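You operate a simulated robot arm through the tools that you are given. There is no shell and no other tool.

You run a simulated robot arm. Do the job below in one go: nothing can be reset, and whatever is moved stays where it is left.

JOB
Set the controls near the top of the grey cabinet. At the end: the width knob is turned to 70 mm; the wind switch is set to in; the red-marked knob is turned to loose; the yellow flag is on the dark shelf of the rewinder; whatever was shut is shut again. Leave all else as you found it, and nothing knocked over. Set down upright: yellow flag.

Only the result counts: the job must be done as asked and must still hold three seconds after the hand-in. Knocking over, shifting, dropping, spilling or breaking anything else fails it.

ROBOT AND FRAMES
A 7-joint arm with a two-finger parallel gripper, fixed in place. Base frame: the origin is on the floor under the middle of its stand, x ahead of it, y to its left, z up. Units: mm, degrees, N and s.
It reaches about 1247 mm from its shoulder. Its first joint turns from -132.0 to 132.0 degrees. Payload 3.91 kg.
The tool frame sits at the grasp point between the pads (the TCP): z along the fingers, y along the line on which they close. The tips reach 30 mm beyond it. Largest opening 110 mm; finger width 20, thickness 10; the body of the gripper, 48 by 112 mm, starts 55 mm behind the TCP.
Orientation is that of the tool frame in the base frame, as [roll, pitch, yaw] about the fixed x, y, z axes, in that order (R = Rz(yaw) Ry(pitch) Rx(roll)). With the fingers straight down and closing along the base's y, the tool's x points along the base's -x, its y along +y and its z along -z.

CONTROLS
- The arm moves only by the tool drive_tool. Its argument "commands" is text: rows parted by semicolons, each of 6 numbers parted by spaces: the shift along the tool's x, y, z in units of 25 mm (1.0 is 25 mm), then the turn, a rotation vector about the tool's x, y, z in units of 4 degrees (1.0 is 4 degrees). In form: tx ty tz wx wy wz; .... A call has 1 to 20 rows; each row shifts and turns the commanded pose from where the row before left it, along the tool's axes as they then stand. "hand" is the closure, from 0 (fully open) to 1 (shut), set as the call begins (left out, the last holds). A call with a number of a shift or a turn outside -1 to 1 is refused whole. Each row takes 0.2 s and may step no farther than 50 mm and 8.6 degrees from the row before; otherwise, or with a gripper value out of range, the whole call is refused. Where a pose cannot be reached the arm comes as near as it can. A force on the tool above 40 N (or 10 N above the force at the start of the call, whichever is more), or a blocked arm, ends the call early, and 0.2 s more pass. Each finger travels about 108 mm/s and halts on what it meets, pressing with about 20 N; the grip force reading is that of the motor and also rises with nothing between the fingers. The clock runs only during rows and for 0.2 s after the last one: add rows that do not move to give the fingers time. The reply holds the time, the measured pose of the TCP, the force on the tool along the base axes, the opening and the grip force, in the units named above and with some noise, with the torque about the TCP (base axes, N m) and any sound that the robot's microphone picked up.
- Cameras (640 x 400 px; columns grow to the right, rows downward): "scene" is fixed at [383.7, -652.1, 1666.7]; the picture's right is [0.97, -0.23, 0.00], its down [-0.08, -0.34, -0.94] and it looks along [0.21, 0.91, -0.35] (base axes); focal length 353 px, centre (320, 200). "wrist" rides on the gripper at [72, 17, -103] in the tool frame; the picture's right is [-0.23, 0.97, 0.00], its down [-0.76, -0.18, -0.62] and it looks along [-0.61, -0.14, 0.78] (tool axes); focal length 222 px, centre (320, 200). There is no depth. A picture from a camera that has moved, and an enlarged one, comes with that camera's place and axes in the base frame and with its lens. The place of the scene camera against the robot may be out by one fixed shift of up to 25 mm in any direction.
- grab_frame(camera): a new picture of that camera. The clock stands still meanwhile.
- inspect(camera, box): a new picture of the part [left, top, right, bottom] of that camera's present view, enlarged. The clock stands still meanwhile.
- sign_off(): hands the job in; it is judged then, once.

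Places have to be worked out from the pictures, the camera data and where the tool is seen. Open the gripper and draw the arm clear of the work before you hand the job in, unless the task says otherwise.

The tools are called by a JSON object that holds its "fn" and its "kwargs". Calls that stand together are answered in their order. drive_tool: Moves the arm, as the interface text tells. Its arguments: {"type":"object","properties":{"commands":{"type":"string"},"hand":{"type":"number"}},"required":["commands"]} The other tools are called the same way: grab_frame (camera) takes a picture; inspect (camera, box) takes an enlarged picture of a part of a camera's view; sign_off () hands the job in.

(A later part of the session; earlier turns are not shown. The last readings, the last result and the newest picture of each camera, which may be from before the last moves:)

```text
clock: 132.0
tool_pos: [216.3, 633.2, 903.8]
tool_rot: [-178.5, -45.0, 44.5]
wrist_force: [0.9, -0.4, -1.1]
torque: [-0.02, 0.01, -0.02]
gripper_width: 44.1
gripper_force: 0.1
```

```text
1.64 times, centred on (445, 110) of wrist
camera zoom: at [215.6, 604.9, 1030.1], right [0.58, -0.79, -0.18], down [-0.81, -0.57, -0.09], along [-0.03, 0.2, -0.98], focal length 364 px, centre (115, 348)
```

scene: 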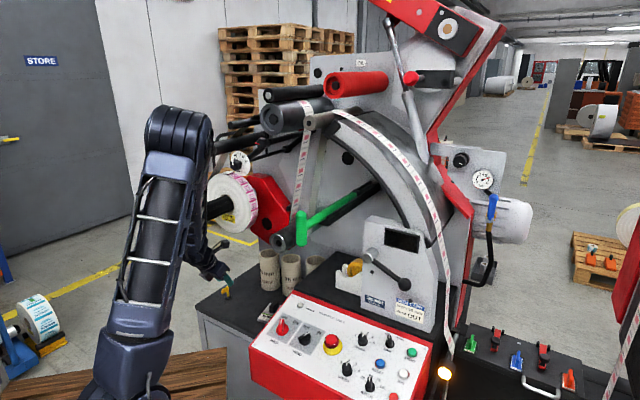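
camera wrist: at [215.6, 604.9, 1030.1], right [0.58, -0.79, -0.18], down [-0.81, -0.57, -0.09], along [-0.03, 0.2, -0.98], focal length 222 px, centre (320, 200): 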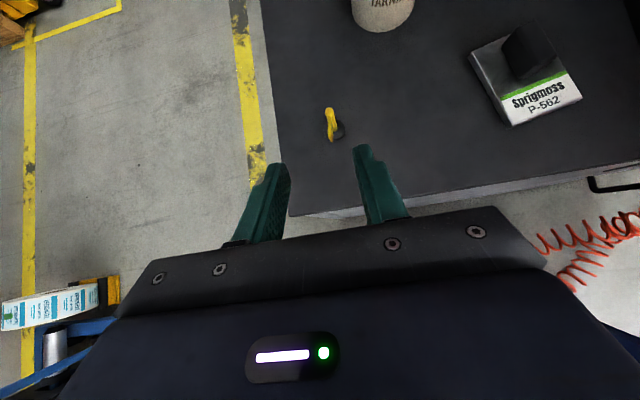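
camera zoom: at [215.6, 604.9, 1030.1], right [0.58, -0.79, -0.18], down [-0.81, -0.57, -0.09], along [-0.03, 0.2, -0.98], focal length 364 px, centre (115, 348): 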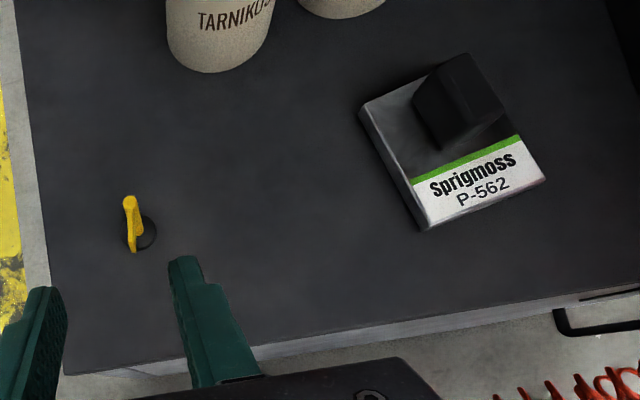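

The grey cabinet has a U-handle on its front just under the deck, beside the console. It may be a drawer or door, so I'll look at that face before moving the flag: I'll turn the hand toward +x and view it from the left.

{"fn": "drive_tool", "kwargs": {"commands": "0 0 0 -0.707 0 0.707;0 0 0 -0.707 0 0.707;0 0 0 -0.707 0 0.707;0 0 0 -0.707 0 0.707;0 0 0 -0.707 0 0.707;0 0 0 -0.707 0 0.707;0 0 0 -0.707 0 0.707;0 0 0 -0.707 0 0.707;0 0 0 -0.707 0 0.707;0 0 0 -0.707 0 0.707;0 0 0 -0.707 0 0.707;0.156 0.9 -0.07 0 0 0;0.156 0.9 -0.07 0 0 0;0.156 0.9 -0.07 0 0 0;0.156 0.9 -0.07 0 0 0;0.156 0.9 -0.07 0 0 0;0.156 0.9 -0.07 0 0 0;0 0 0 0 0 0"}}

{"fn": "grab_frame", "kwargs": {"camera": "wrist"}}

{"fn": "grab_frame", "kwargs": {"camera": "scene"}}

```text
clock: 135.8
tool_pos: [228.6, 497.3, 926.6]
tool_rot: [-178.9, -44.3, 0.7]
wrist_force: [-0.3, 0.2, -0.3]
torque: [-0.01, -0.01, 0.01]
gripper_width: 43.8
gripper_force: 0.2
```

```text
taken
camera wrist: at [209.9, 478.8, 1053.3], right [-0.14, -0.98, -0.17], down [-0.98, 0.15, -0.08], along [0.11, 0.16, -0.98], focal length 222 px, centre (320, 200)
```

wrist: 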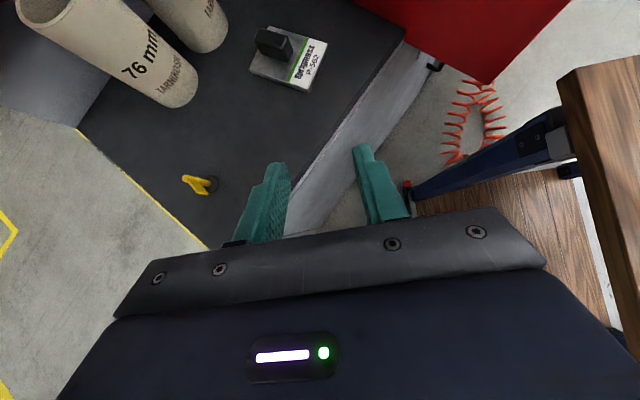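

```text
taken
```

scene: 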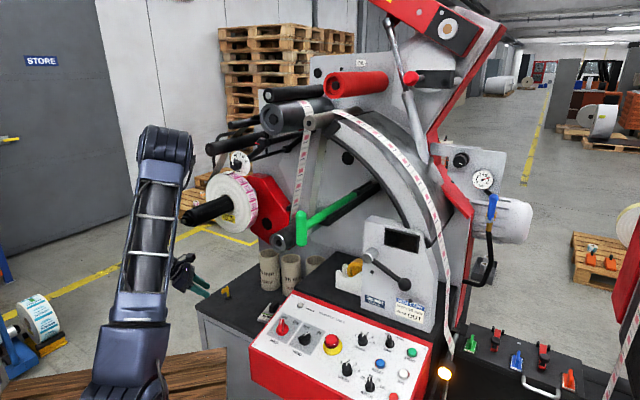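

I can see the cabinet's front face between the deck edge and the platform. I'll zoom in.

{"fn": "inspect", "kwargs": {"camera": "wrist", "box": [290, 20, 460, 200]}}

{"fn": "inspect", "kwargs": {"camera": "wrist", "box": [380, 20, 480, 120]}}

```text
2.22 times, centred on (375, 110) of wrist
camera zoom: at [209.9, 478.8, 1053.3], right [-0.14, -0.98, -0.17], down [-0.98, 0.15, -0.08], along [0.11, 0.16, -0.98], focal length 494 px, centre (198, 400)
```

zoom: 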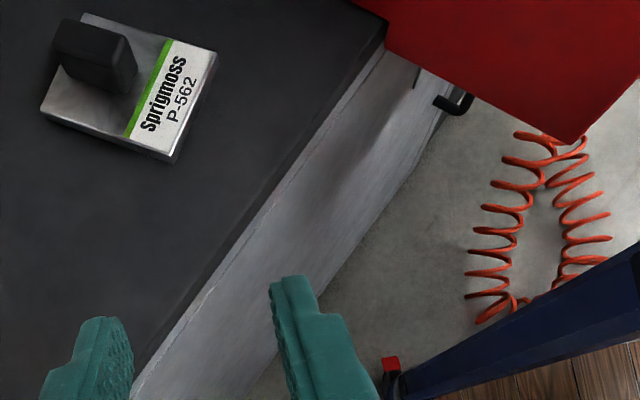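

```text
4.00 times, centred on (430, 70) of wrist
camera zoom: at [209.9, 478.8, 1053.3], right [-0.14, -0.98, -0.17], down [-0.98, 0.15, -0.08], along [0.11, 0.16, -0.98], focal length 888 px, centre (-120, 720)
```

zoom: 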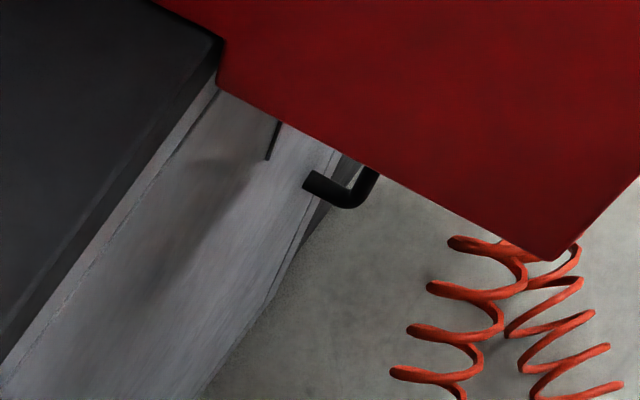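

It's just a plain door with a handle tucked under the console, nothing to do with the job. I'll turn back to the machine heading and return to the flag.

{"fn": "drive_tool", "kwargs": {"commands": "0 0 0 0.707 0 -0.707;0 0 0 0.707 0 -0.707;0 0 0 0.707 0 -0.707;0 0 0 0.707 0 -0.707;0 0 0 0.707 0 -0.707;0 0 0 0.707 0 -0.707;0 0 0 0.707 0 -0.707;0 0 0 0.707 0 -0.707;0 0 0 0.707 0 -0.707;0 0 0 0.707 0 -0.707;0 0 0 0.707 0 -0.707;0.362 -0.812 0.618 0 0 0;0.362 -0.812 0.618 0 0 0;0.362 -0.812 0.618 0 0 0;0.362 -0.812 0.618 0 0 0;0.362 -0.812 0.618 0 0 0;0 0 0 0 0 0"}}

{"fn": "inspect", "kwargs": {"camera": "wrist", "box": [240, 60, 400, 180]}}

```text
clock: 139.4
tool_pos: [213.2, 631.4, 904.6]
tool_rot: [-178.5, -45.0, 44.5]
wrist_force: [0.2, -0.4, 0.3]
torque: [0.0, 0.03, -0.02]
gripper_width: 44.1
gripper_force: 0.0
```

```text
3.33 times, centred on (320, 120) of wrist
camera zoom: at [212.6, 603.4, 1031.0], right [0.58, -0.79, -0.18], down [-0.81, -0.57, -0.09], along [-0.03, 0.2, -0.98], focal length 740 px, centre (320, 467)
```

zoom: 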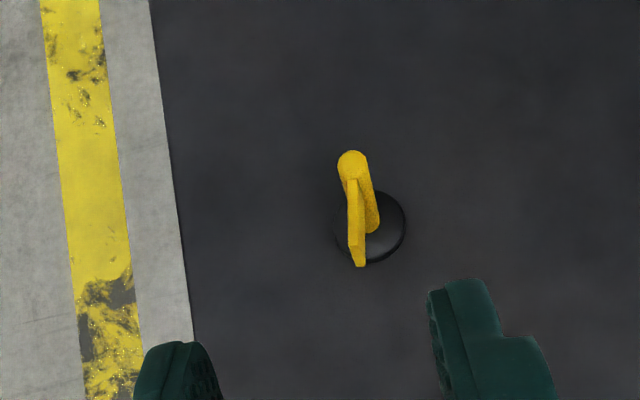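

The pole is at (u=-290, v=715), foot z≈722. I'll move to a point 85 mm back along the approach line.

{"fn": "drive_tool", "kwargs": {"commands": "-0.296 0.072 0.93 0 0 0;-0.296 0.072 0.93 0 0 0;-0.296 0.072 0.93 0 0 0;-0.296 0.072 0.93 0 0 0;0 0 0 0 0 0"}}

{"fn": "grab_frame", "kwargs": {"camera": "wrist"}}

{"fn": "inspect", "kwargs": {"camera": "scene", "box": [170, 230, 290, 330]}}

```text
clock: 140.6
tool_pos: [250.9, 658.1, 818.9]
tool_rot: [-178.6, -45.1, 44.4]
wrist_force: [0.5, 0.1, 0.1]
torque: [0.0, 0.02, 0.03]
gripper_width: 44.2
gripper_force: 0.1
```

```text
taken
camera wrist: at [250.3, 630.7, 944.9], right [0.58, -0.79, -0.18], down [-0.81, -0.57, -0.09], along [-0.03, 0.2, -0.98], focal length 222 px, centre (320, 200)
```

wrist: 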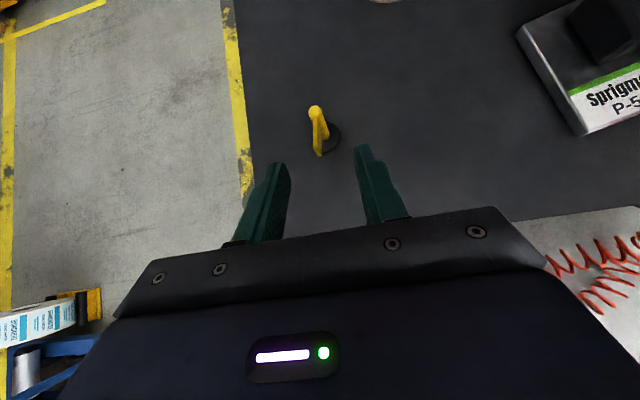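

```text
4.00 times, centred on (230, 280) of scene
camera zoom: at [383.7, -652.1, 1666.7], right [0.97, -0.23, 0.0], down [-0.08, -0.34, -0.94], along [0.21, 0.91, -0.35], focal length 1411 px, centre (680, -120)
```

zoom: 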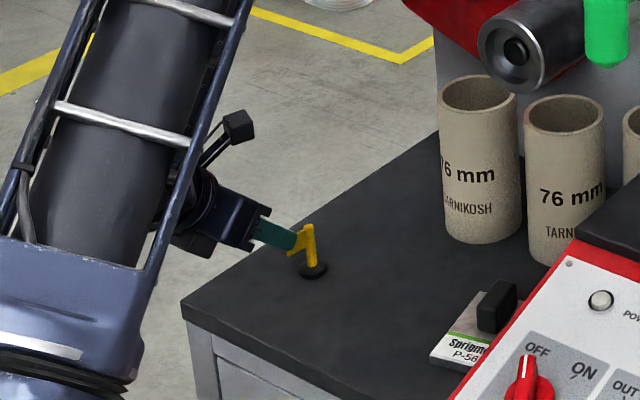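

Centred within 2 mm. One more close zoom to confirm alignment before closing in.

{"fn": "inspect", "kwargs": {"camera": "wrist", "box": [270, 80, 390, 180]}}

```text
4.00 times, centred on (330, 130) of wrist
camera zoom: at [250.3, 630.7, 944.9], right [0.58, -0.79, -0.18], down [-0.81, -0.57, -0.09], along [-0.03, 0.2, -0.98], focal length 888 px, centre (280, 480)
```

zoom: 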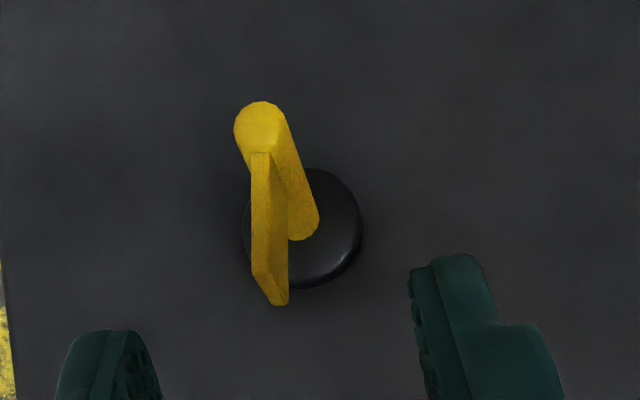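

Aligned: pole at (u=-290, v=715), top z=776. I'll advance 85 mm along the tool.

{"fn": "drive_tool", "kwargs": {"commands": "0 0 0.85 0 0 0;0 0 0.85 0 0 0;0 0 0.85 0 0 0;0 0 0.82 0 0 0;0 0 0 0 0 0"}}

{"fn": "inspect", "kwargs": {"camera": "wrist", "box": [240, 100, 400, 220]}}

{"fn": "inspect", "kwargs": {"camera": "scene", "box": [206, 270, 254, 310]}}

```text
clock: 141.8
tool_pos: [292.5, 701.0, 758.8]
tool_rot: [-178.6, -45.0, 44.5]
wrist_force: [0.0, 0.9, 0.1]
torque: [0.0, 0.01, -0.01]
gripper_width: 43.9
gripper_force: 0.1
```

```text
3.33 times, centred on (320, 160) of wrist
camera zoom: at [292.2, 674.1, 885.4], right [0.58, -0.79, -0.18], down [-0.81, -0.57, -0.09], along [-0.03, 0.2, -0.98], focal length 740 px, centre (320, 333)
```

zoom: 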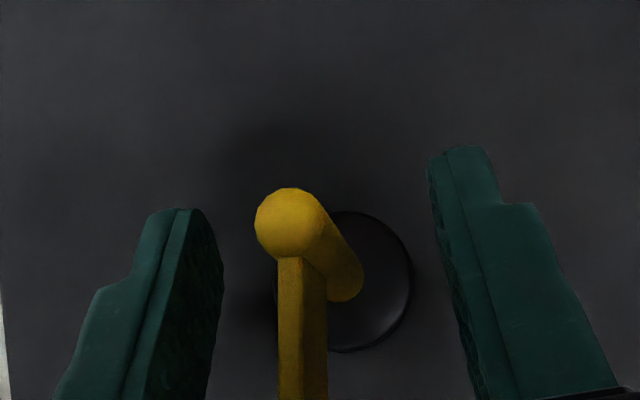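

```text
10.00 times, centred on (230, 290) of scene
camera zoom: at [383.7, -652.1, 1666.7], right [0.97, -0.23, 0.0], down [-0.08, -0.34, -0.94], along [0.21, 0.91, -0.35], focal length 3527 px, centre (1220, -700)
```

zoom: 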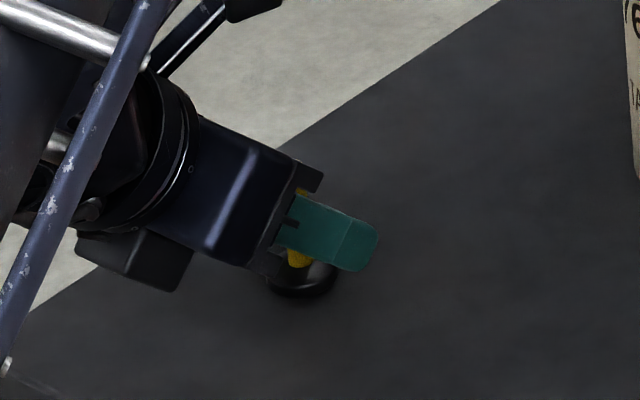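

The pole is between the fingers with clearance all round. I'll close gently on it.

{"fn": "drive_tool", "kwargs": {"commands": "0 0 0 0 0 0;0 0 0 0 0 0;0 0 0 0 0 0", "hand": 1}}

{"fn": "inspect", "kwargs": {"camera": "wrist", "box": [240, 100, 400, 220]}}

```text
clock: 142.6
tool_pos: [292.7, 700.0, 759.8]
tool_rot: [-178.5, -45.1, 44.5]
wrist_force: [-0.1, 0.7, -0.2]
torque: [0.02, -0.03, 0.0]
gripper_width: 10.1
gripper_force: 20.0
```

```text
3.33 times, centred on (320, 160) of wrist
camera zoom: at [292.2, 673.9, 885.6], right [0.58, -0.79, -0.18], down [-0.81, -0.57, -0.09], along [-0.03, 0.2, -0.98], focal length 740 px, centre (320, 333)
```

zoom: 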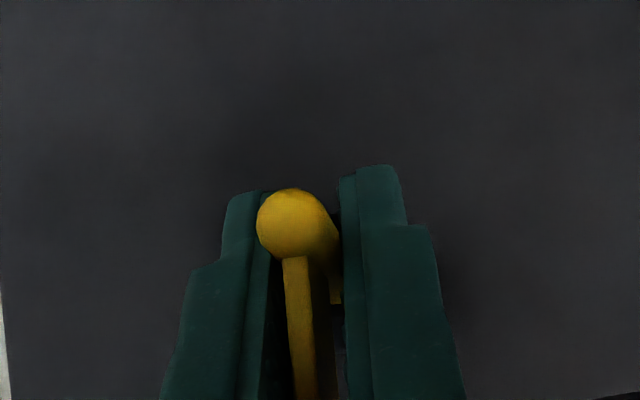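

The pole is held at 10.1 mm. I'll lift it straight up a little and check.

{"fn": "drive_tool", "kwargs": {"commands": "0.4 0 -0.4 0 0 0;0.6 0 -0.6 0 0 0;0.7 0 -0.7 0 0 0;0 0 0 0 0 0"}}

{"fn": "inspect", "kwargs": {"camera": "scene", "box": [200, 260, 264, 310]}}

{"fn": "inspect", "kwargs": {"camera": "wrist", "box": [240, 100, 400, 220]}}

```text
clock: 143.6
tool_pos: [293.7, 700.8, 820.6]
tool_rot: [-178.6, -45.0, 44.5]
wrist_force: [-0.5, 0.5, -0.5]
torque: [0.01, 0.01, -0.02]
gripper_width: 10.4
gripper_force: 19.8
```

```text
8.00 times, centred on (232, 285) of scene
camera zoom: at [383.7, -652.1, 1666.7], right [0.97, -0.23, 0.0], down [-0.08, -0.34, -0.94], along [0.21, 0.91, -0.35], focal length 2822 px, centre (1024, -480)
```

zoom: 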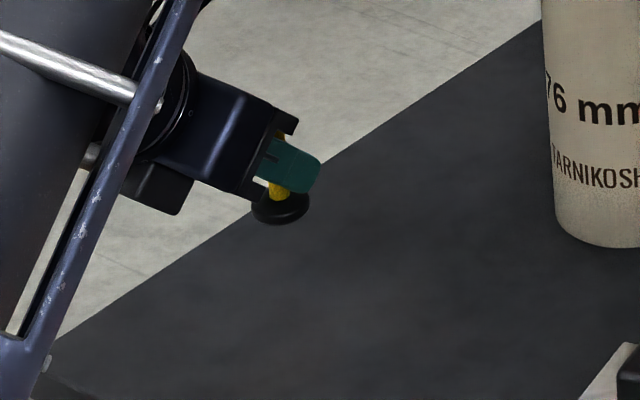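

```text
3.33 times, centred on (320, 160) of wrist
camera zoom: at [293.5, 672.9, 946.2], right [0.58, -0.79, -0.18], down [-0.81, -0.57, -0.09], along [-0.03, 0.2, -0.98], focal length 740 px, centre (320, 333)
```

zoom: 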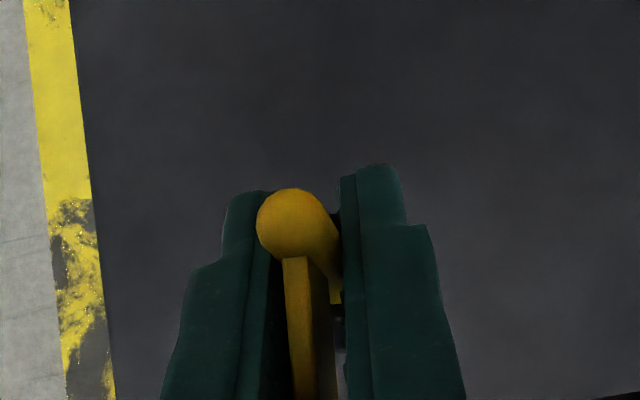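

The flag hangs upright in the grip. I'll back it out from under the reel and carry it up to the right, keeping clear of the cores, the steel roller and the shaft.

{"fn": "drive_tool", "kwargs": {"commands": "-0.13 0 -0.81 0 0 0;-0.13 0 -0.81 0 0 0;-0.13 0 -0.81 0 0 0;-0.13 0 -0.81 0 0 0;-0.13 0 -0.81 0 0 0;0.424 0.94 -0.424 0 0 0;0.424 0.94 -0.424 0 0 0;0.424 0.94 -0.424 0 0 0;0.424 0.94 -0.424 0 0 0;0.424 0.94 -0.424 0 0 0;0.424 0.94 -0.424 0 0 0;0.424 0.94 -0.424 0 0 0;0.424 0.94 -0.424 0 0 0;0 0 0 0 0 0"}}

{"fn": "grab_frame", "kwargs": {"camera": "scene"}}

{"fn": "grab_frame", "kwargs": {"camera": "wrist"}}

```text
clock: 146.6
tool_pos: [372.0, 507.4, 996.3]
tool_rot: [-178.5, -45.0, 44.5]
wrist_force: [0.5, 0.1, -0.1]
torque: [0.01, -0.01, 0.02]
gripper_width: 10.5
gripper_force: 20.3
```

```text
taken
```

scene: 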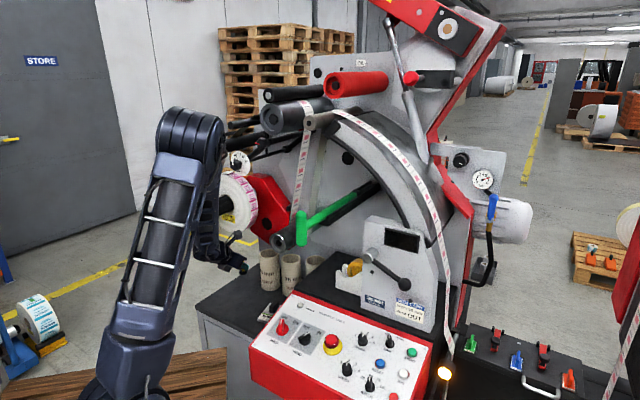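

```text
taken
camera wrist: at [371.0, 479.4, 1122.3], right [0.58, -0.79, -0.18], down [-0.81, -0.57, -0.09], along [-0.03, 0.2, -0.98], focal length 222 px, centre (320, 200)
```

wrist: 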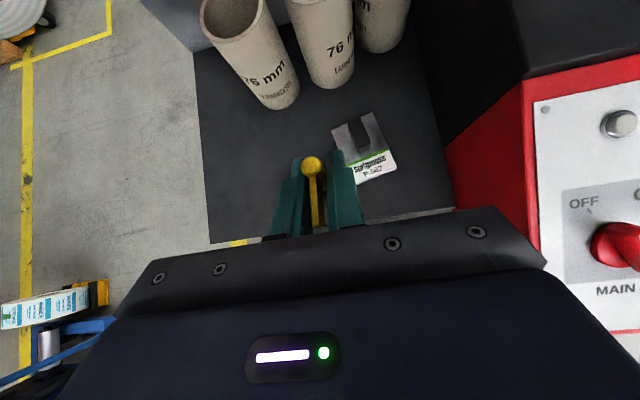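

All clear, and the flag is held steady. I'll continue right, above and in front of the raised shelf.

{"fn": "drive_tool", "kwargs": {"commands": "0.175 0.904 -0.074 0 0 0;0.175 0.904 -0.074 0 0 0;0.175 0.904 -0.074 0 0 0;0.175 0.904 -0.074 0 0 0;0.175 0.904 -0.074 0 0 0;0.175 0.904 -0.074 0 0 0;0.175 0.904 -0.074 0 0 0;0.175 0.904 -0.074 0 0 0;0.175 0.904 -0.074 0 0 0;0.175 0.904 -0.074 0 0 0;0 0 0 0 0 0"}}

{"fn": "grab_frame", "kwargs": {"camera": "scene"}}

{"fn": "grab_frame", "kwargs": {"camera": "wrist"}}

```text
clock: 149.0
tool_pos: [545.0, 361.3, 1035.6]
tool_rot: [-178.5, -45.0, 44.5]
wrist_force: [0.5, 0.0, -0.7]
torque: [0.02, 0.01, 0.04]
gripper_width: 10.2
gripper_force: 20.2
```

```text
taken
```

scene: 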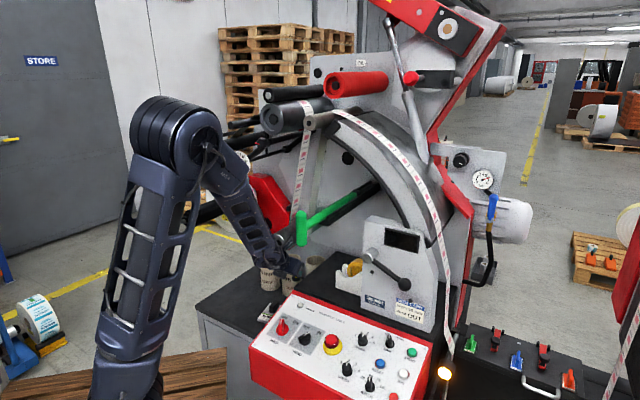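

```text
taken
camera wrist: at [545.8, 333.6, 1161.9], right [0.58, -0.79, -0.18], down [-0.81, -0.57, -0.09], along [-0.03, 0.2, -0.98], focal length 222 px, centre (320, 200)
```

wrist: 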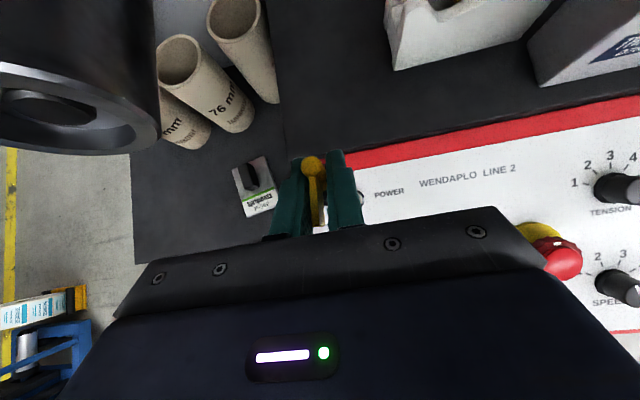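

The flag is in front of the raised shelf. I'll zoom in to find the shelf's edges and free space.

{"fn": "inspect", "kwargs": {"camera": "wrist", "box": [220, 0, 460, 200]}}

{"fn": "inspect", "kwargs": {"camera": "scene", "box": [230, 220, 390, 320]}}

```text
2.00 times, centred on (340, 100) of wrist
camera zoom: at [545.8, 333.6, 1161.9], right [0.58, -0.79, -0.18], down [-0.81, -0.57, -0.09], along [-0.03, 0.2, -0.98], focal length 444 px, centre (280, 400)
```

zoom: 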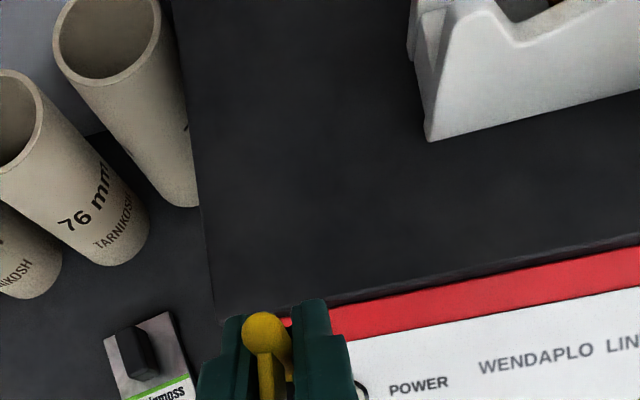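

```text
4.00 times, centred on (310, 270) of scene
camera zoom: at [383.7, -652.1, 1666.7], right [0.97, -0.23, 0.0], down [-0.08, -0.34, -0.94], along [0.21, 0.91, -0.35], focal length 1411 px, centre (360, -80)
```

zoom: 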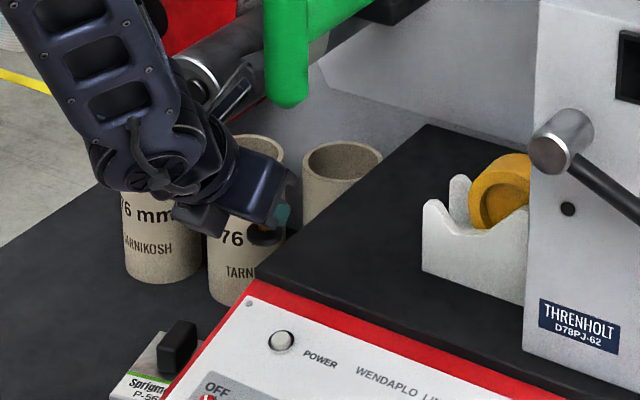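

The shelf top is at z≈917, with free space from u≈80 to the dispenser at u≈216. I'll use u=160 so the hand clears the steel roller on the left and the green T-bar on the right. First I'll shift right and lower a little.

{"fn": "drive_tool", "kwargs": {"commands": "-0.68 0.6 0.68 0 0 0;-0.68 0.6 0.68 0 0 0;0 0 0 0 0 0"}}

{"fn": "inspect", "kwargs": {"camera": "scene", "box": [230, 200, 390, 320]}}

{"fn": "grab_frame", "kwargs": {"camera": "wrist"}}

```text
clock: 149.8
tool_pos: [567.1, 342.3, 986.3]
tool_rot: [-178.6, -45.0, 44.5]
wrist_force: [-1.2, -0.2, -0.2]
torque: [-0.02, 0.0, 0.01]
gripper_width: 10.3
gripper_force: 20.0
```

```text
3.33 times, centred on (310, 260) of scene
camera zoom: at [383.7, -652.1, 1666.7], right [0.97, -0.23, 0.0], down [-0.08, -0.34, -0.94], along [0.21, 0.91, -0.35], focal length 1176 px, centre (353, 0)
```

zoom: 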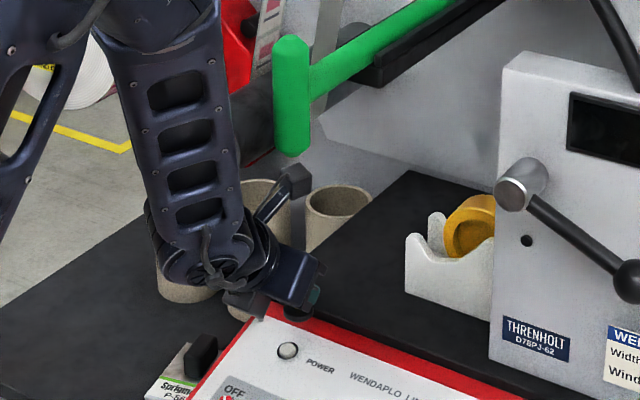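

```text
taken
camera wrist: at [566.5, 313.3, 1112.8], right [0.58, -0.79, -0.18], down [-0.81, -0.57, -0.09], along [-0.03, 0.2, -0.98], focal length 222 px, centre (320, 200)
```

wrist: 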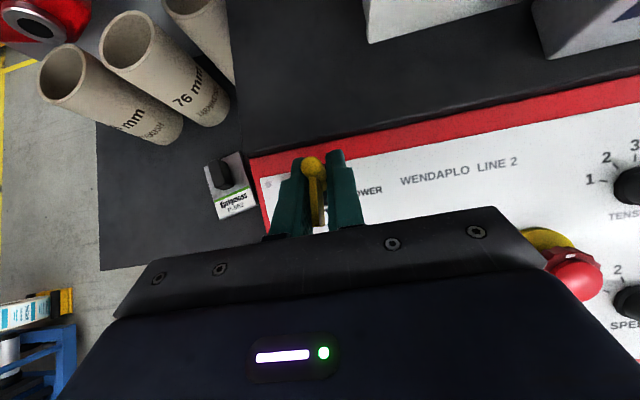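

Two translated views give the shelf top at z≈914, with its front-left corner at (u=77, v=709). I'll move forward over the shelf at this height.

{"fn": "drive_tool", "kwargs": {"commands": "0.735 0 0.735 0 0 0;0.735 0 0.735 0 0 0;0.735 0 0.735 0 0 0;0.735 0 0.735 0 0 0;0 0 0 0 0 0"}}

{"fn": "inspect", "kwargs": {"camera": "scene", "box": [250, 210, 390, 310]}}

{"fn": "grab_frame", "kwargs": {"camera": "wrist"}}

```text
clock: 151.0
tool_pos: [626.6, 416.2, 990.9]
tool_rot: [-178.9, -45.1, 45.5]
wrist_force: [0.2, 0.1, -1.0]
torque: [0.01, -0.02, 0.01]
gripper_width: 10.2
gripper_force: 19.8
```

```text
4.00 times, centred on (320, 260) of scene
camera zoom: at [383.7, -652.1, 1666.7], right [0.97, -0.23, 0.0], down [-0.08, -0.34, -0.94], along [0.21, 0.91, -0.35], focal length 1411 px, centre (320, -40)
```

zoom: 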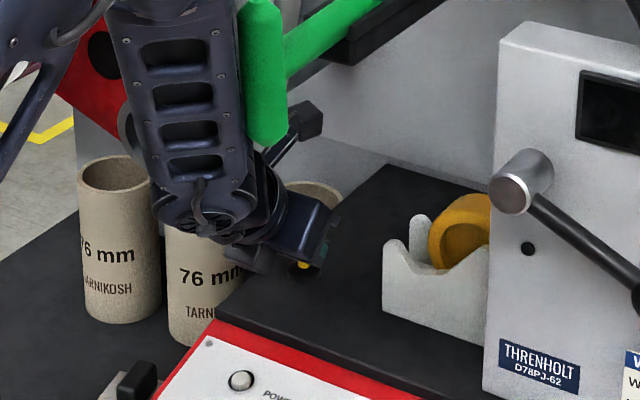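

```text
taken
camera wrist: at [626.0, 389.1, 1117.2], right [0.59, -0.79, -0.17], down [-0.81, -0.58, -0.1], along [-0.02, 0.2, -0.98], focal length 222 px, centre (320, 200)
```

wrist: 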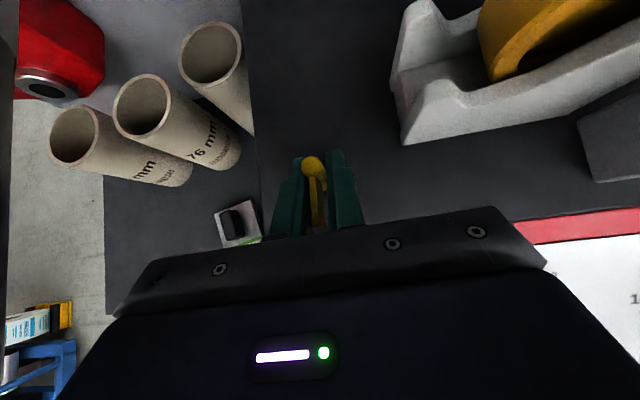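

The hand came out 14 mm short in x, and the green T-bar seems to have shifted in the scene. The forearm may be pressing on it. I'll check closely before doing anything else.

{"fn": "inspect", "kwargs": {"camera": "scene", "box": [270, 190, 350, 260]}}

{"fn": "inspect", "kwargs": {"camera": "scene", "box": [280, 160, 400, 260]}}

{"fn": "grab_frame", "kwargs": {"camera": "scene"}}

```text
5.71 times, centred on (310, 225) of scene
camera zoom: at [383.7, -652.1, 1666.7], right [0.97, -0.23, 0.0], down [-0.08, -0.34, -0.94], along [0.21, 0.91, -0.35], focal length 2016 px, centre (377, 57)
```

zoom: 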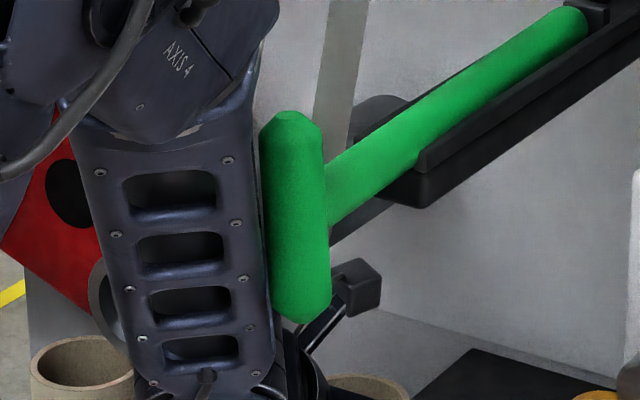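

```text
4.00 times, centred on (340, 210) of scene
camera zoom: at [383.7, -652.1, 1666.7], right [0.97, -0.23, 0.0], down [-0.08, -0.34, -0.94], along [0.21, 0.91, -0.35], focal length 1411 px, centre (240, 160)
```

zoom: 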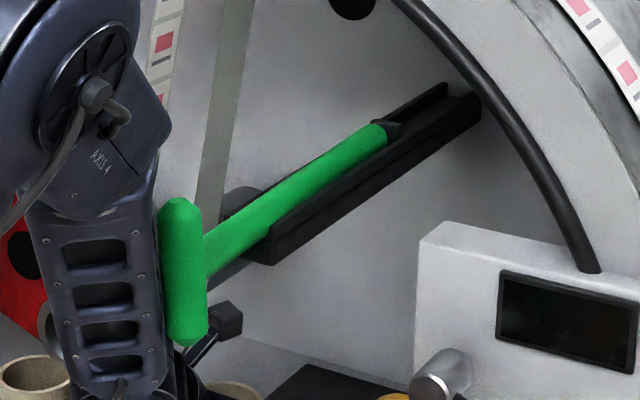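

```text
taken
```

scene: 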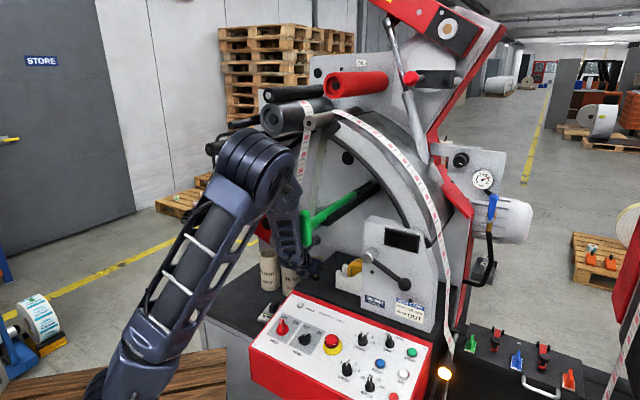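

The forearm's edge is against the green T-bar and has pushed it about 12 mm. I'll reverse the last move at once and see whether it springs back.

{"fn": "drive_tool", "kwargs": {"commands": "-0.735 0 -0.735 0 0 0;-0.735 0 -0.735 0 0 0;-0.735 0 -0.735 0 0 0;-0.735 0 -0.735 0 0 0;0 0 0 0 0 0;0 0 0 0 0 0;0 0 0 0 0 0"}}

{"fn": "inspect", "kwargs": {"camera": "scene", "box": [270, 190, 350, 260]}}

{"fn": "inspect", "kwargs": {"camera": "scene", "box": [280, 160, 400, 260]}}

```text
clock: 152.6
tool_pos: [565.5, 342.8, 986.1]
tool_rot: [-178.4, -45.0, 44.5]
wrist_force: [-0.1, 0.6, -0.3]
torque: [-0.01, 0.02, 0.0]
gripper_width: 10.6
gripper_force: 20.1
```

```text
5.71 times, centred on (310, 225) of scene
camera zoom: at [383.7, -652.1, 1666.7], right [0.97, -0.23, 0.0], down [-0.08, -0.34, -0.94], along [0.21, 0.91, -0.35], focal length 2016 px, centre (377, 57)
```

zoom: 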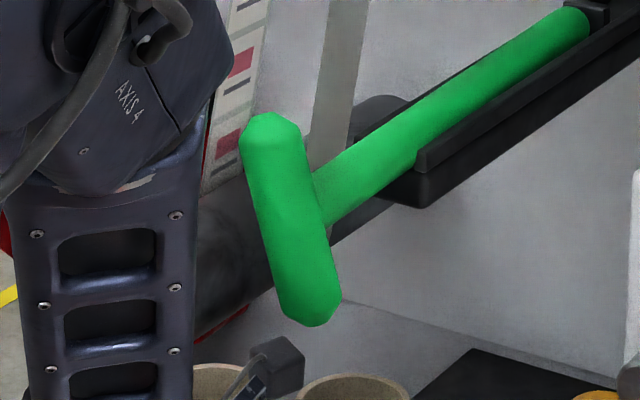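

```text
4.00 times, centred on (340, 210) of scene
camera zoom: at [383.7, -652.1, 1666.7], right [0.97, -0.23, 0.0], down [-0.08, -0.34, -0.94], along [0.21, 0.91, -0.35], focal length 1411 px, centre (240, 160)
```

zoom: 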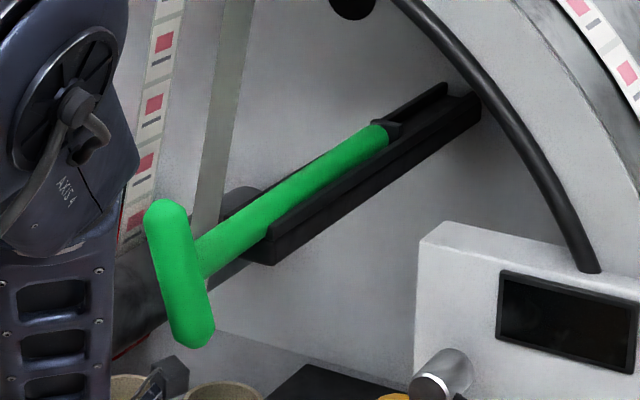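

The T-handle has been turned about 15° (top to the left) and did not spring back, so I must restore it afterwards. First I'll put the flag down safely, shifting left to u=112 so the forearm clears the handle.

{"fn": "drive_tool", "kwargs": {"commands": "-0.2 -0.94 0.2 0 0 0;-0.2 -0.94 0.2 0 0 0;0 0 0 0 0 0"}}

{"fn": "inspect", "kwargs": {"camera": "scene", "box": [240, 190, 380, 310]}}

{"fn": "grab_frame", "kwargs": {"camera": "wrist"}}

```text
clock: 153.4
tool_pos: [532.4, 375.2, 972.2]
tool_rot: [-178.5, -45.1, 44.6]
wrist_force: [0.0, 0.7, -0.7]
torque: [-0.03, 0.0, 0.02]
gripper_width: 10.1
gripper_force: 19.7
```

```text
3.33 times, centred on (310, 250) of scene
camera zoom: at [383.7, -652.1, 1666.7], right [0.97, -0.23, 0.0], down [-0.08, -0.34, -0.94], along [0.21, 0.91, -0.35], focal length 1176 px, centre (353, 33)
```

zoom: 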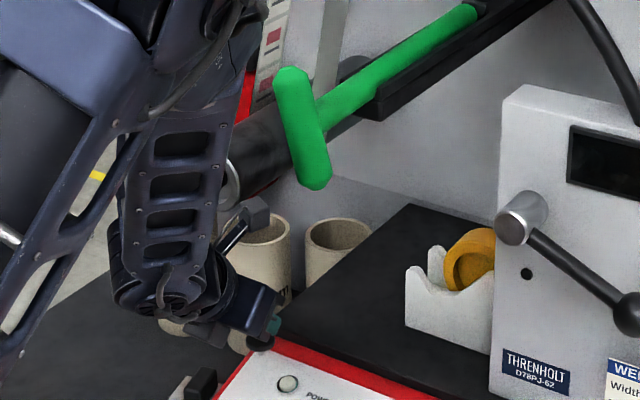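

```text
taken
camera wrist: at [532.1, 347.7, 1098.5], right [0.58, -0.79, -0.18], down [-0.81, -0.57, -0.09], along [-0.03, 0.2, -0.98], focal length 222 px, centre (320, 200)
```

wrist: 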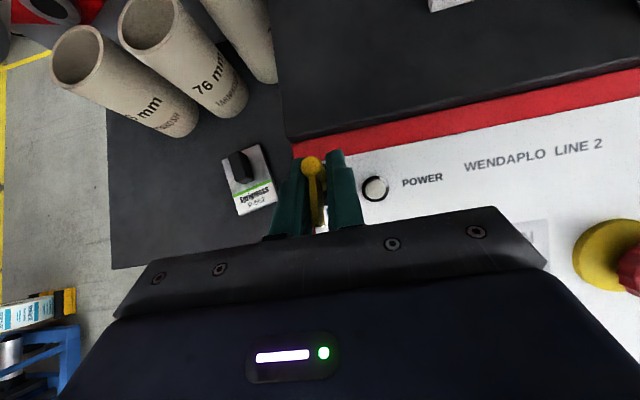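

The flag hangs clear, and the arm is now well left of the T-handle. I'll move forward over the shelf in two steps, watching the measured position.

{"fn": "drive_tool", "kwargs": {"commands": "0.67 0 0.67 0 0 0;0.67 0 0.67 0 0 0;0 0 0 0 0 0"}}

{"fn": "inspect", "kwargs": {"camera": "scene", "box": [240, 190, 380, 310]}}

```text
clock: 154.2
tool_pos: [566.8, 408.1, 973.3]
tool_rot: [-178.5, -45.0, 44.5]
wrist_force: [0.0, -0.6, -1.0]
torque: [0.0, -0.03, 0.01]
gripper_width: 10.3
gripper_force: 19.5
```

```text
3.33 times, centred on (310, 250) of scene
camera zoom: at [383.7, -652.1, 1666.7], right [0.97, -0.23, 0.0], down [-0.08, -0.34, -0.94], along [0.21, 0.91, -0.35], focal length 1176 px, centre (353, 33)
```

zoom: 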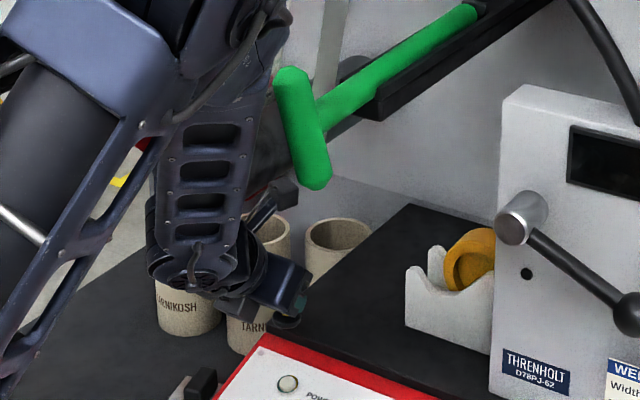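

I'm at u=112, v=689 with no further movement of the T-handle. I'll check how close the forearm is to it before going any further forward.

{"fn": "inspect", "kwargs": {"camera": "scene", "box": [276, 180, 324, 220]}}

{"fn": "grab_frame", "kwargs": {"camera": "scene"}}

{"fn": "grab_frame", "kwargs": {"camera": "wrist"}}

```text
10.00 times, centred on (300, 200) of scene
camera zoom: at [383.7, -652.1, 1666.7], right [0.97, -0.23, 0.0], down [-0.08, -0.34, -0.94], along [0.21, 0.91, -0.35], focal length 3527 px, centre (520, 200)
```

zoom: 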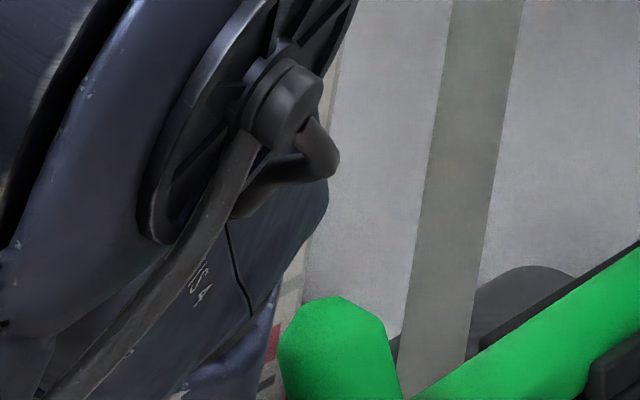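

```text
taken
```

scene: 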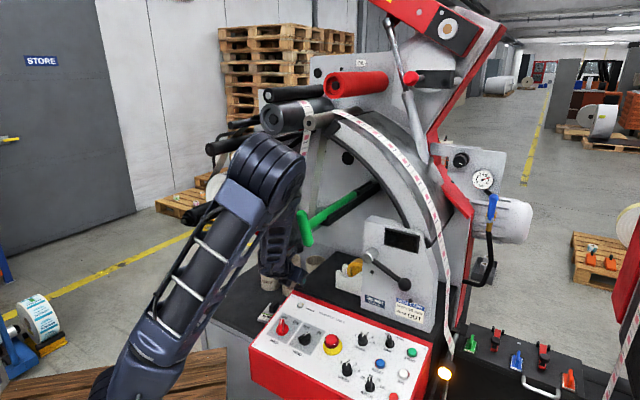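

```text
taken
camera wrist: at [565.7, 380.2, 1099.6], right [0.58, -0.79, -0.18], down [-0.81, -0.57, -0.09], along [-0.03, 0.2, -0.98], focal length 222 px, centre (320, 200)
```

wrist: 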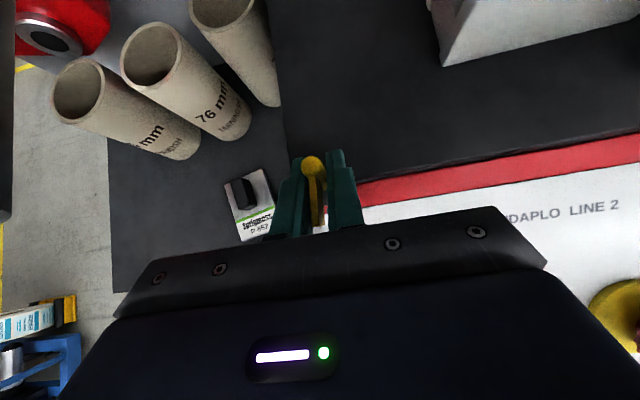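

The forearm and elbow are right beside the T-handle, so going straight in would hit it again. The flag stays upright if I turn the hand about the vertical, so I'll swing the heading about 23° toward +x. That moves the wrist and forearm left, away from the handle.

{"fn": "drive_tool", "kwargs": {"commands": "0 0 0 -0.707 0 0.707;0 0 0 -0.707 0 0.707;0 0 0 -0.707 0 0.707;0 0 0 0 0 0"}}

{"fn": "inspect", "kwargs": {"camera": "scene", "box": [230, 150, 390, 310]}}

```text
clock: 155.2
tool_pos: [567.1, 407.3, 974.9]
tool_rot: [-178.6, -44.8, 32.5]
wrist_force: [0.1, 0.4, -0.9]
torque: [0.0, 0.0, -0.03]
gripper_width: 10.4
gripper_force: 19.6
```

```text
2.50 times, centred on (310, 230) of scene
camera zoom: at [383.7, -652.1, 1666.7], right [0.97, -0.23, 0.0], down [-0.08, -0.34, -0.94], along [0.21, 0.91, -0.35], focal length 882 px, centre (345, 125)
```

zoom: 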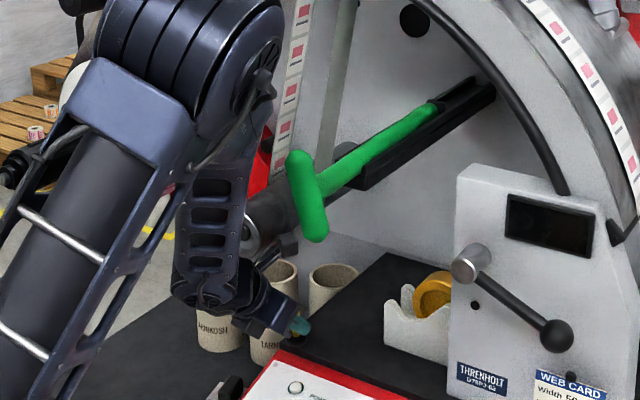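

That opened a clear gap to the T-handle. I'll turn another 11° and check.

{"fn": "drive_tool", "kwargs": {"commands": "0 0 0 -0.707 0 0.707;0 0 0 -0.707 0 0.707;0 0 0 -0.53 0 0.53;0 0 0 0 0 0"}}

{"fn": "inspect", "kwargs": {"camera": "scene", "box": [230, 150, 390, 310]}}

{"fn": "grab_frame", "kwargs": {"camera": "wrist"}}

```text
clock: 156.2
tool_pos: [567.6, 407.6, 972.5]
tool_rot: [-178.8, -44.5, 21.6]
wrist_force: [0.6, -0.4, -0.3]
torque: [-0.02, 0.01, -0.01]
gripper_width: 10.2
gripper_force: 20.1
```

```text
2.50 times, centred on (310, 230) of scene
camera zoom: at [383.7, -652.1, 1666.7], right [0.97, -0.23, 0.0], down [-0.08, -0.34, -0.94], along [0.21, 0.91, -0.35], focal length 882 px, centre (345, 125)
```

zoom: 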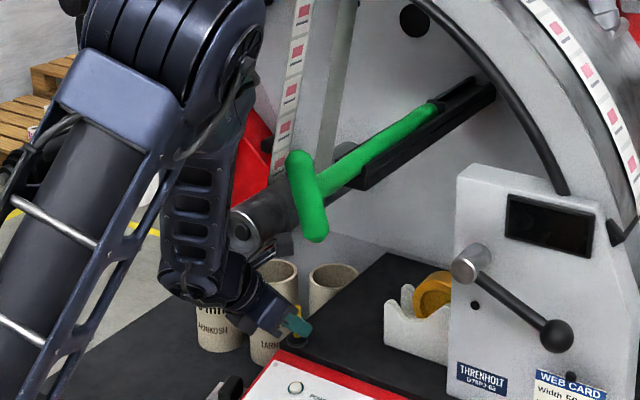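

```text
taken
camera wrist: at [556.0, 383.5, 1099.6], right [0.22, -0.96, -0.18], down [-0.97, -0.21, -0.09], along [0.05, 0.19, -0.98], focal length 222 px, centre (320, 200)
```

wrist: 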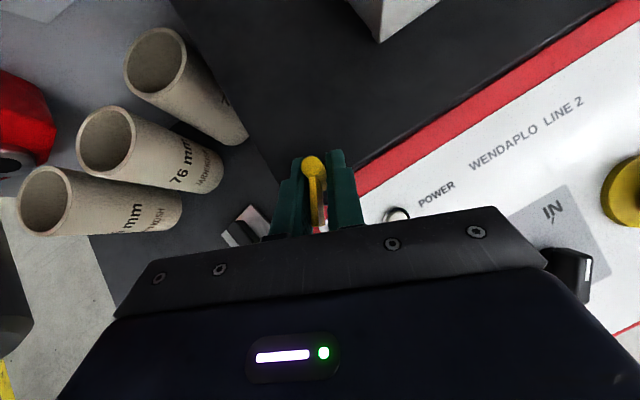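

Good: the forearm is now well away from the T-handle. I'll move right to u=150 and then forward over the shelf, keeping the gripper body clear of the steel roller.

{"fn": "drive_tool", "kwargs": {"commands": "0.14 0.68 0.28 0 0 0;0.14 0.68 0.28 0 0 0;0 0 0 0 0 0"}}

{"fn": "drive_tool", "kwargs": {"commands": "0.495 -0.3 0.495 0 0 0;0.495 -0.3 0.495 0 0 0;0 0 0 0 0 0"}}

{"fn": "inspect", "kwargs": {"camera": "scene", "box": [230, 150, 390, 310]}}

{"fn": "grab_frame", "kwargs": {"camera": "wrist"}}

```text
clock: 157.0
tool_pos: [592.3, 381.9, 967.9]
tool_rot: [-178.7, -44.6, 21.6]
wrist_force: [-0.2, -0.4, -0.8]
torque: [-0.05, -0.03, 0.01]
gripper_width: 10.5
gripper_force: 20.8
```

```text
clock: 157.8
tool_pos: [621.0, 411.8, 967.2]
tool_rot: [-178.7, -44.6, 21.6]
wrist_force: [0.1, -1.6, -0.7]
torque: [0.05, -0.04, 0.01]
gripper_width: 10.5
gripper_force: 19.9
```

```text
2.50 times, centred on (310, 230) of scene
camera zoom: at [383.7, -652.1, 1666.7], right [0.97, -0.23, 0.0], down [-0.08, -0.34, -0.94], along [0.21, 0.91, -0.35], focal length 882 px, centre (345, 125)
```

zoom: 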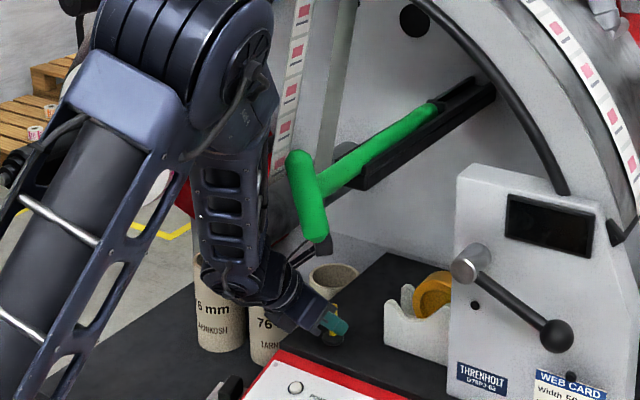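

```text
taken
camera wrist: at [609.2, 385.8, 1092.9], right [0.22, -0.96, -0.18], down [-0.97, -0.21, -0.09], along [0.05, 0.19, -0.98], focal length 222 px, centre (320, 200)
```

wrist: 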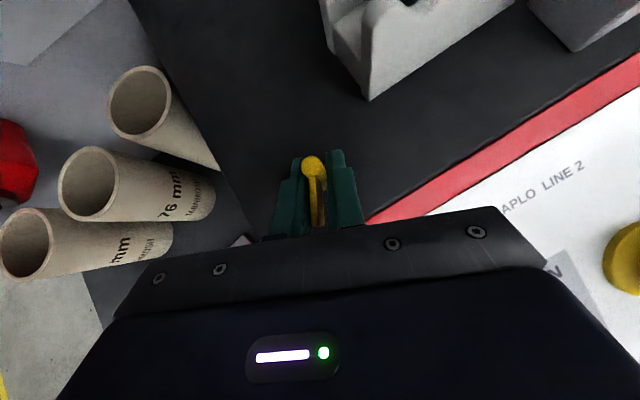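

The flag is over the shelf at about (u=153, v=742), with no contact anywhere. I'll lower in small steps, watching the vertical force.

{"fn": "drive_tool", "kwargs": {"commands": "-0.085 0 0.085 0 0 0;-0.085 0 0.085 0 0 0;0 0 0 0 0 0"}}

{"fn": "drive_tool", "kwargs": {"commands": "-0.057 0 0.057 0 0 0;0 0 0 0 0 0"}}

{"fn": "inspect", "kwargs": {"camera": "scene", "box": [290, 260, 338, 290]}}

```text
clock: 158.6
tool_pos: [620.6, 409.0, 961.0]
tool_rot: [-178.8, -44.6, 21.6]
wrist_force: [0.0, -0.4, 0.2]
torque: [-0.01, 0.03, -0.02]
gripper_width: 10.3
gripper_force: 19.5
```

```text
clock: 159.2
tool_pos: [619.5, 410.3, 960.3]
tool_rot: [-178.7, -44.6, 21.7]
wrist_force: [-0.3, 0.0, 0.3]
torque: [-0.03, 0.02, 0.0]
gripper_width: 10.1
gripper_force: 20.0
```

```text
13.33 times, centred on (314, 275) of scene
camera zoom: at [383.7, -652.1, 1666.7], right [0.97, -0.23, 0.0], down [-0.08, -0.34, -0.94], along [0.21, 0.91, -0.35], focal length 4703 px, centre (400, -800)
```

zoom: 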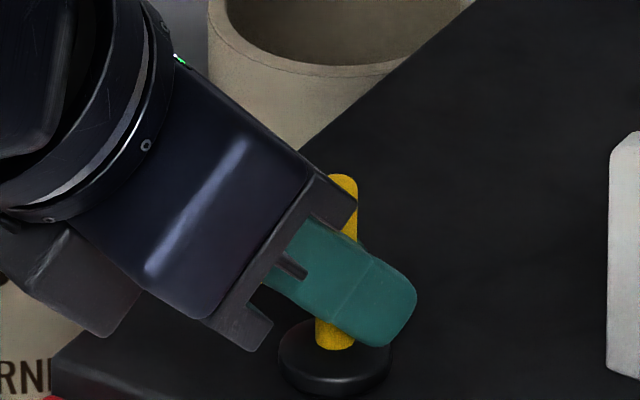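

The base is close to the shelf surface. I'll keep lowering by about 1.5 mm at a time.

{"fn": "drive_tool", "kwargs": {"commands": "-0.045 0 0.045 0 0 0;0 0 0 0 0 0"}}

{"fn": "drive_tool", "kwargs": {"commands": "-0.045 0 0.045 0 0 0;0 0 0 0 0 0"}}

{"fn": "drive_tool", "kwargs": {"commands": "-0.045 0 0.045 0 0 0;0 0 0 0 0 0"}}

```text
clock: 159.8
tool_pos: [619.5, 409.6, 959.0]
tool_rot: [-178.7, -44.7, 21.7]
wrist_force: [-1.8, 2.1, 14.3]
torque: [0.04, -0.18, -0.01]
gripper_width: 10.3
gripper_force: 20.1
```

```text
clock: 160.4
tool_pos: [619.8, 410.6, 956.0]
tool_rot: [-178.7, -44.6, 21.7]
wrist_force: [1.3, 4.6, 13.9]
torque: [0.06, -0.25, 0.09]
gripper_width: 10.2
gripper_force: 20.2
```

```text
clock: 161.0
tool_pos: [620.0, 410.4, 956.1]
tool_rot: [-178.7, -44.6, 21.6]
wrist_force: [2.5, 1.3, 30.9]
torque: [0.03, -0.51, 0.02]
gripper_width: 10.5
gripper_force: 19.6
```

Contact is made (14 N at first, now 31 N). I'll ease up about 2 mm to take off the load and check the flag.

{"fn": "drive_tool", "kwargs": {"commands": "0.05 0 -0.05 0 0 0;0 0 0 0 0 0"}}

{"fn": "inspect", "kwargs": {"camera": "scene", "box": [290, 260, 338, 290]}}

```text
clock: 161.6
tool_pos: [620.3, 409.3, 956.8]
tool_rot: [-178.8, -44.6, 21.6]
wrist_force: [1.0, -1.0, 9.1]
torque: [-0.02, -0.18, -0.01]
gripper_width: 10.2
gripper_force: 19.8
```

```text
13.33 times, centred on (314, 275) of scene
camera zoom: at [383.7, -652.1, 1666.7], right [0.97, -0.23, 0.0], down [-0.08, -0.34, -0.94], along [0.21, 0.91, -0.35], focal length 4703 px, centre (400, -800)
```

zoom: 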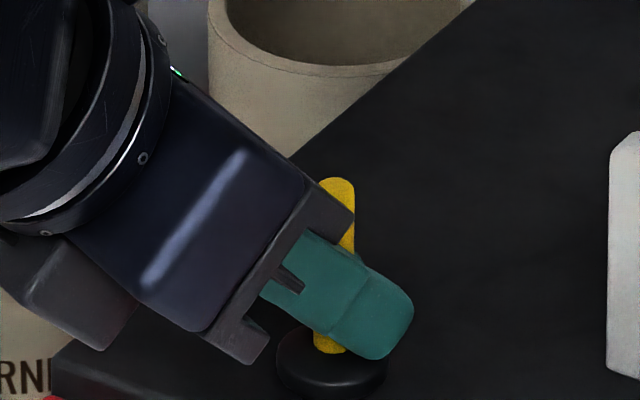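

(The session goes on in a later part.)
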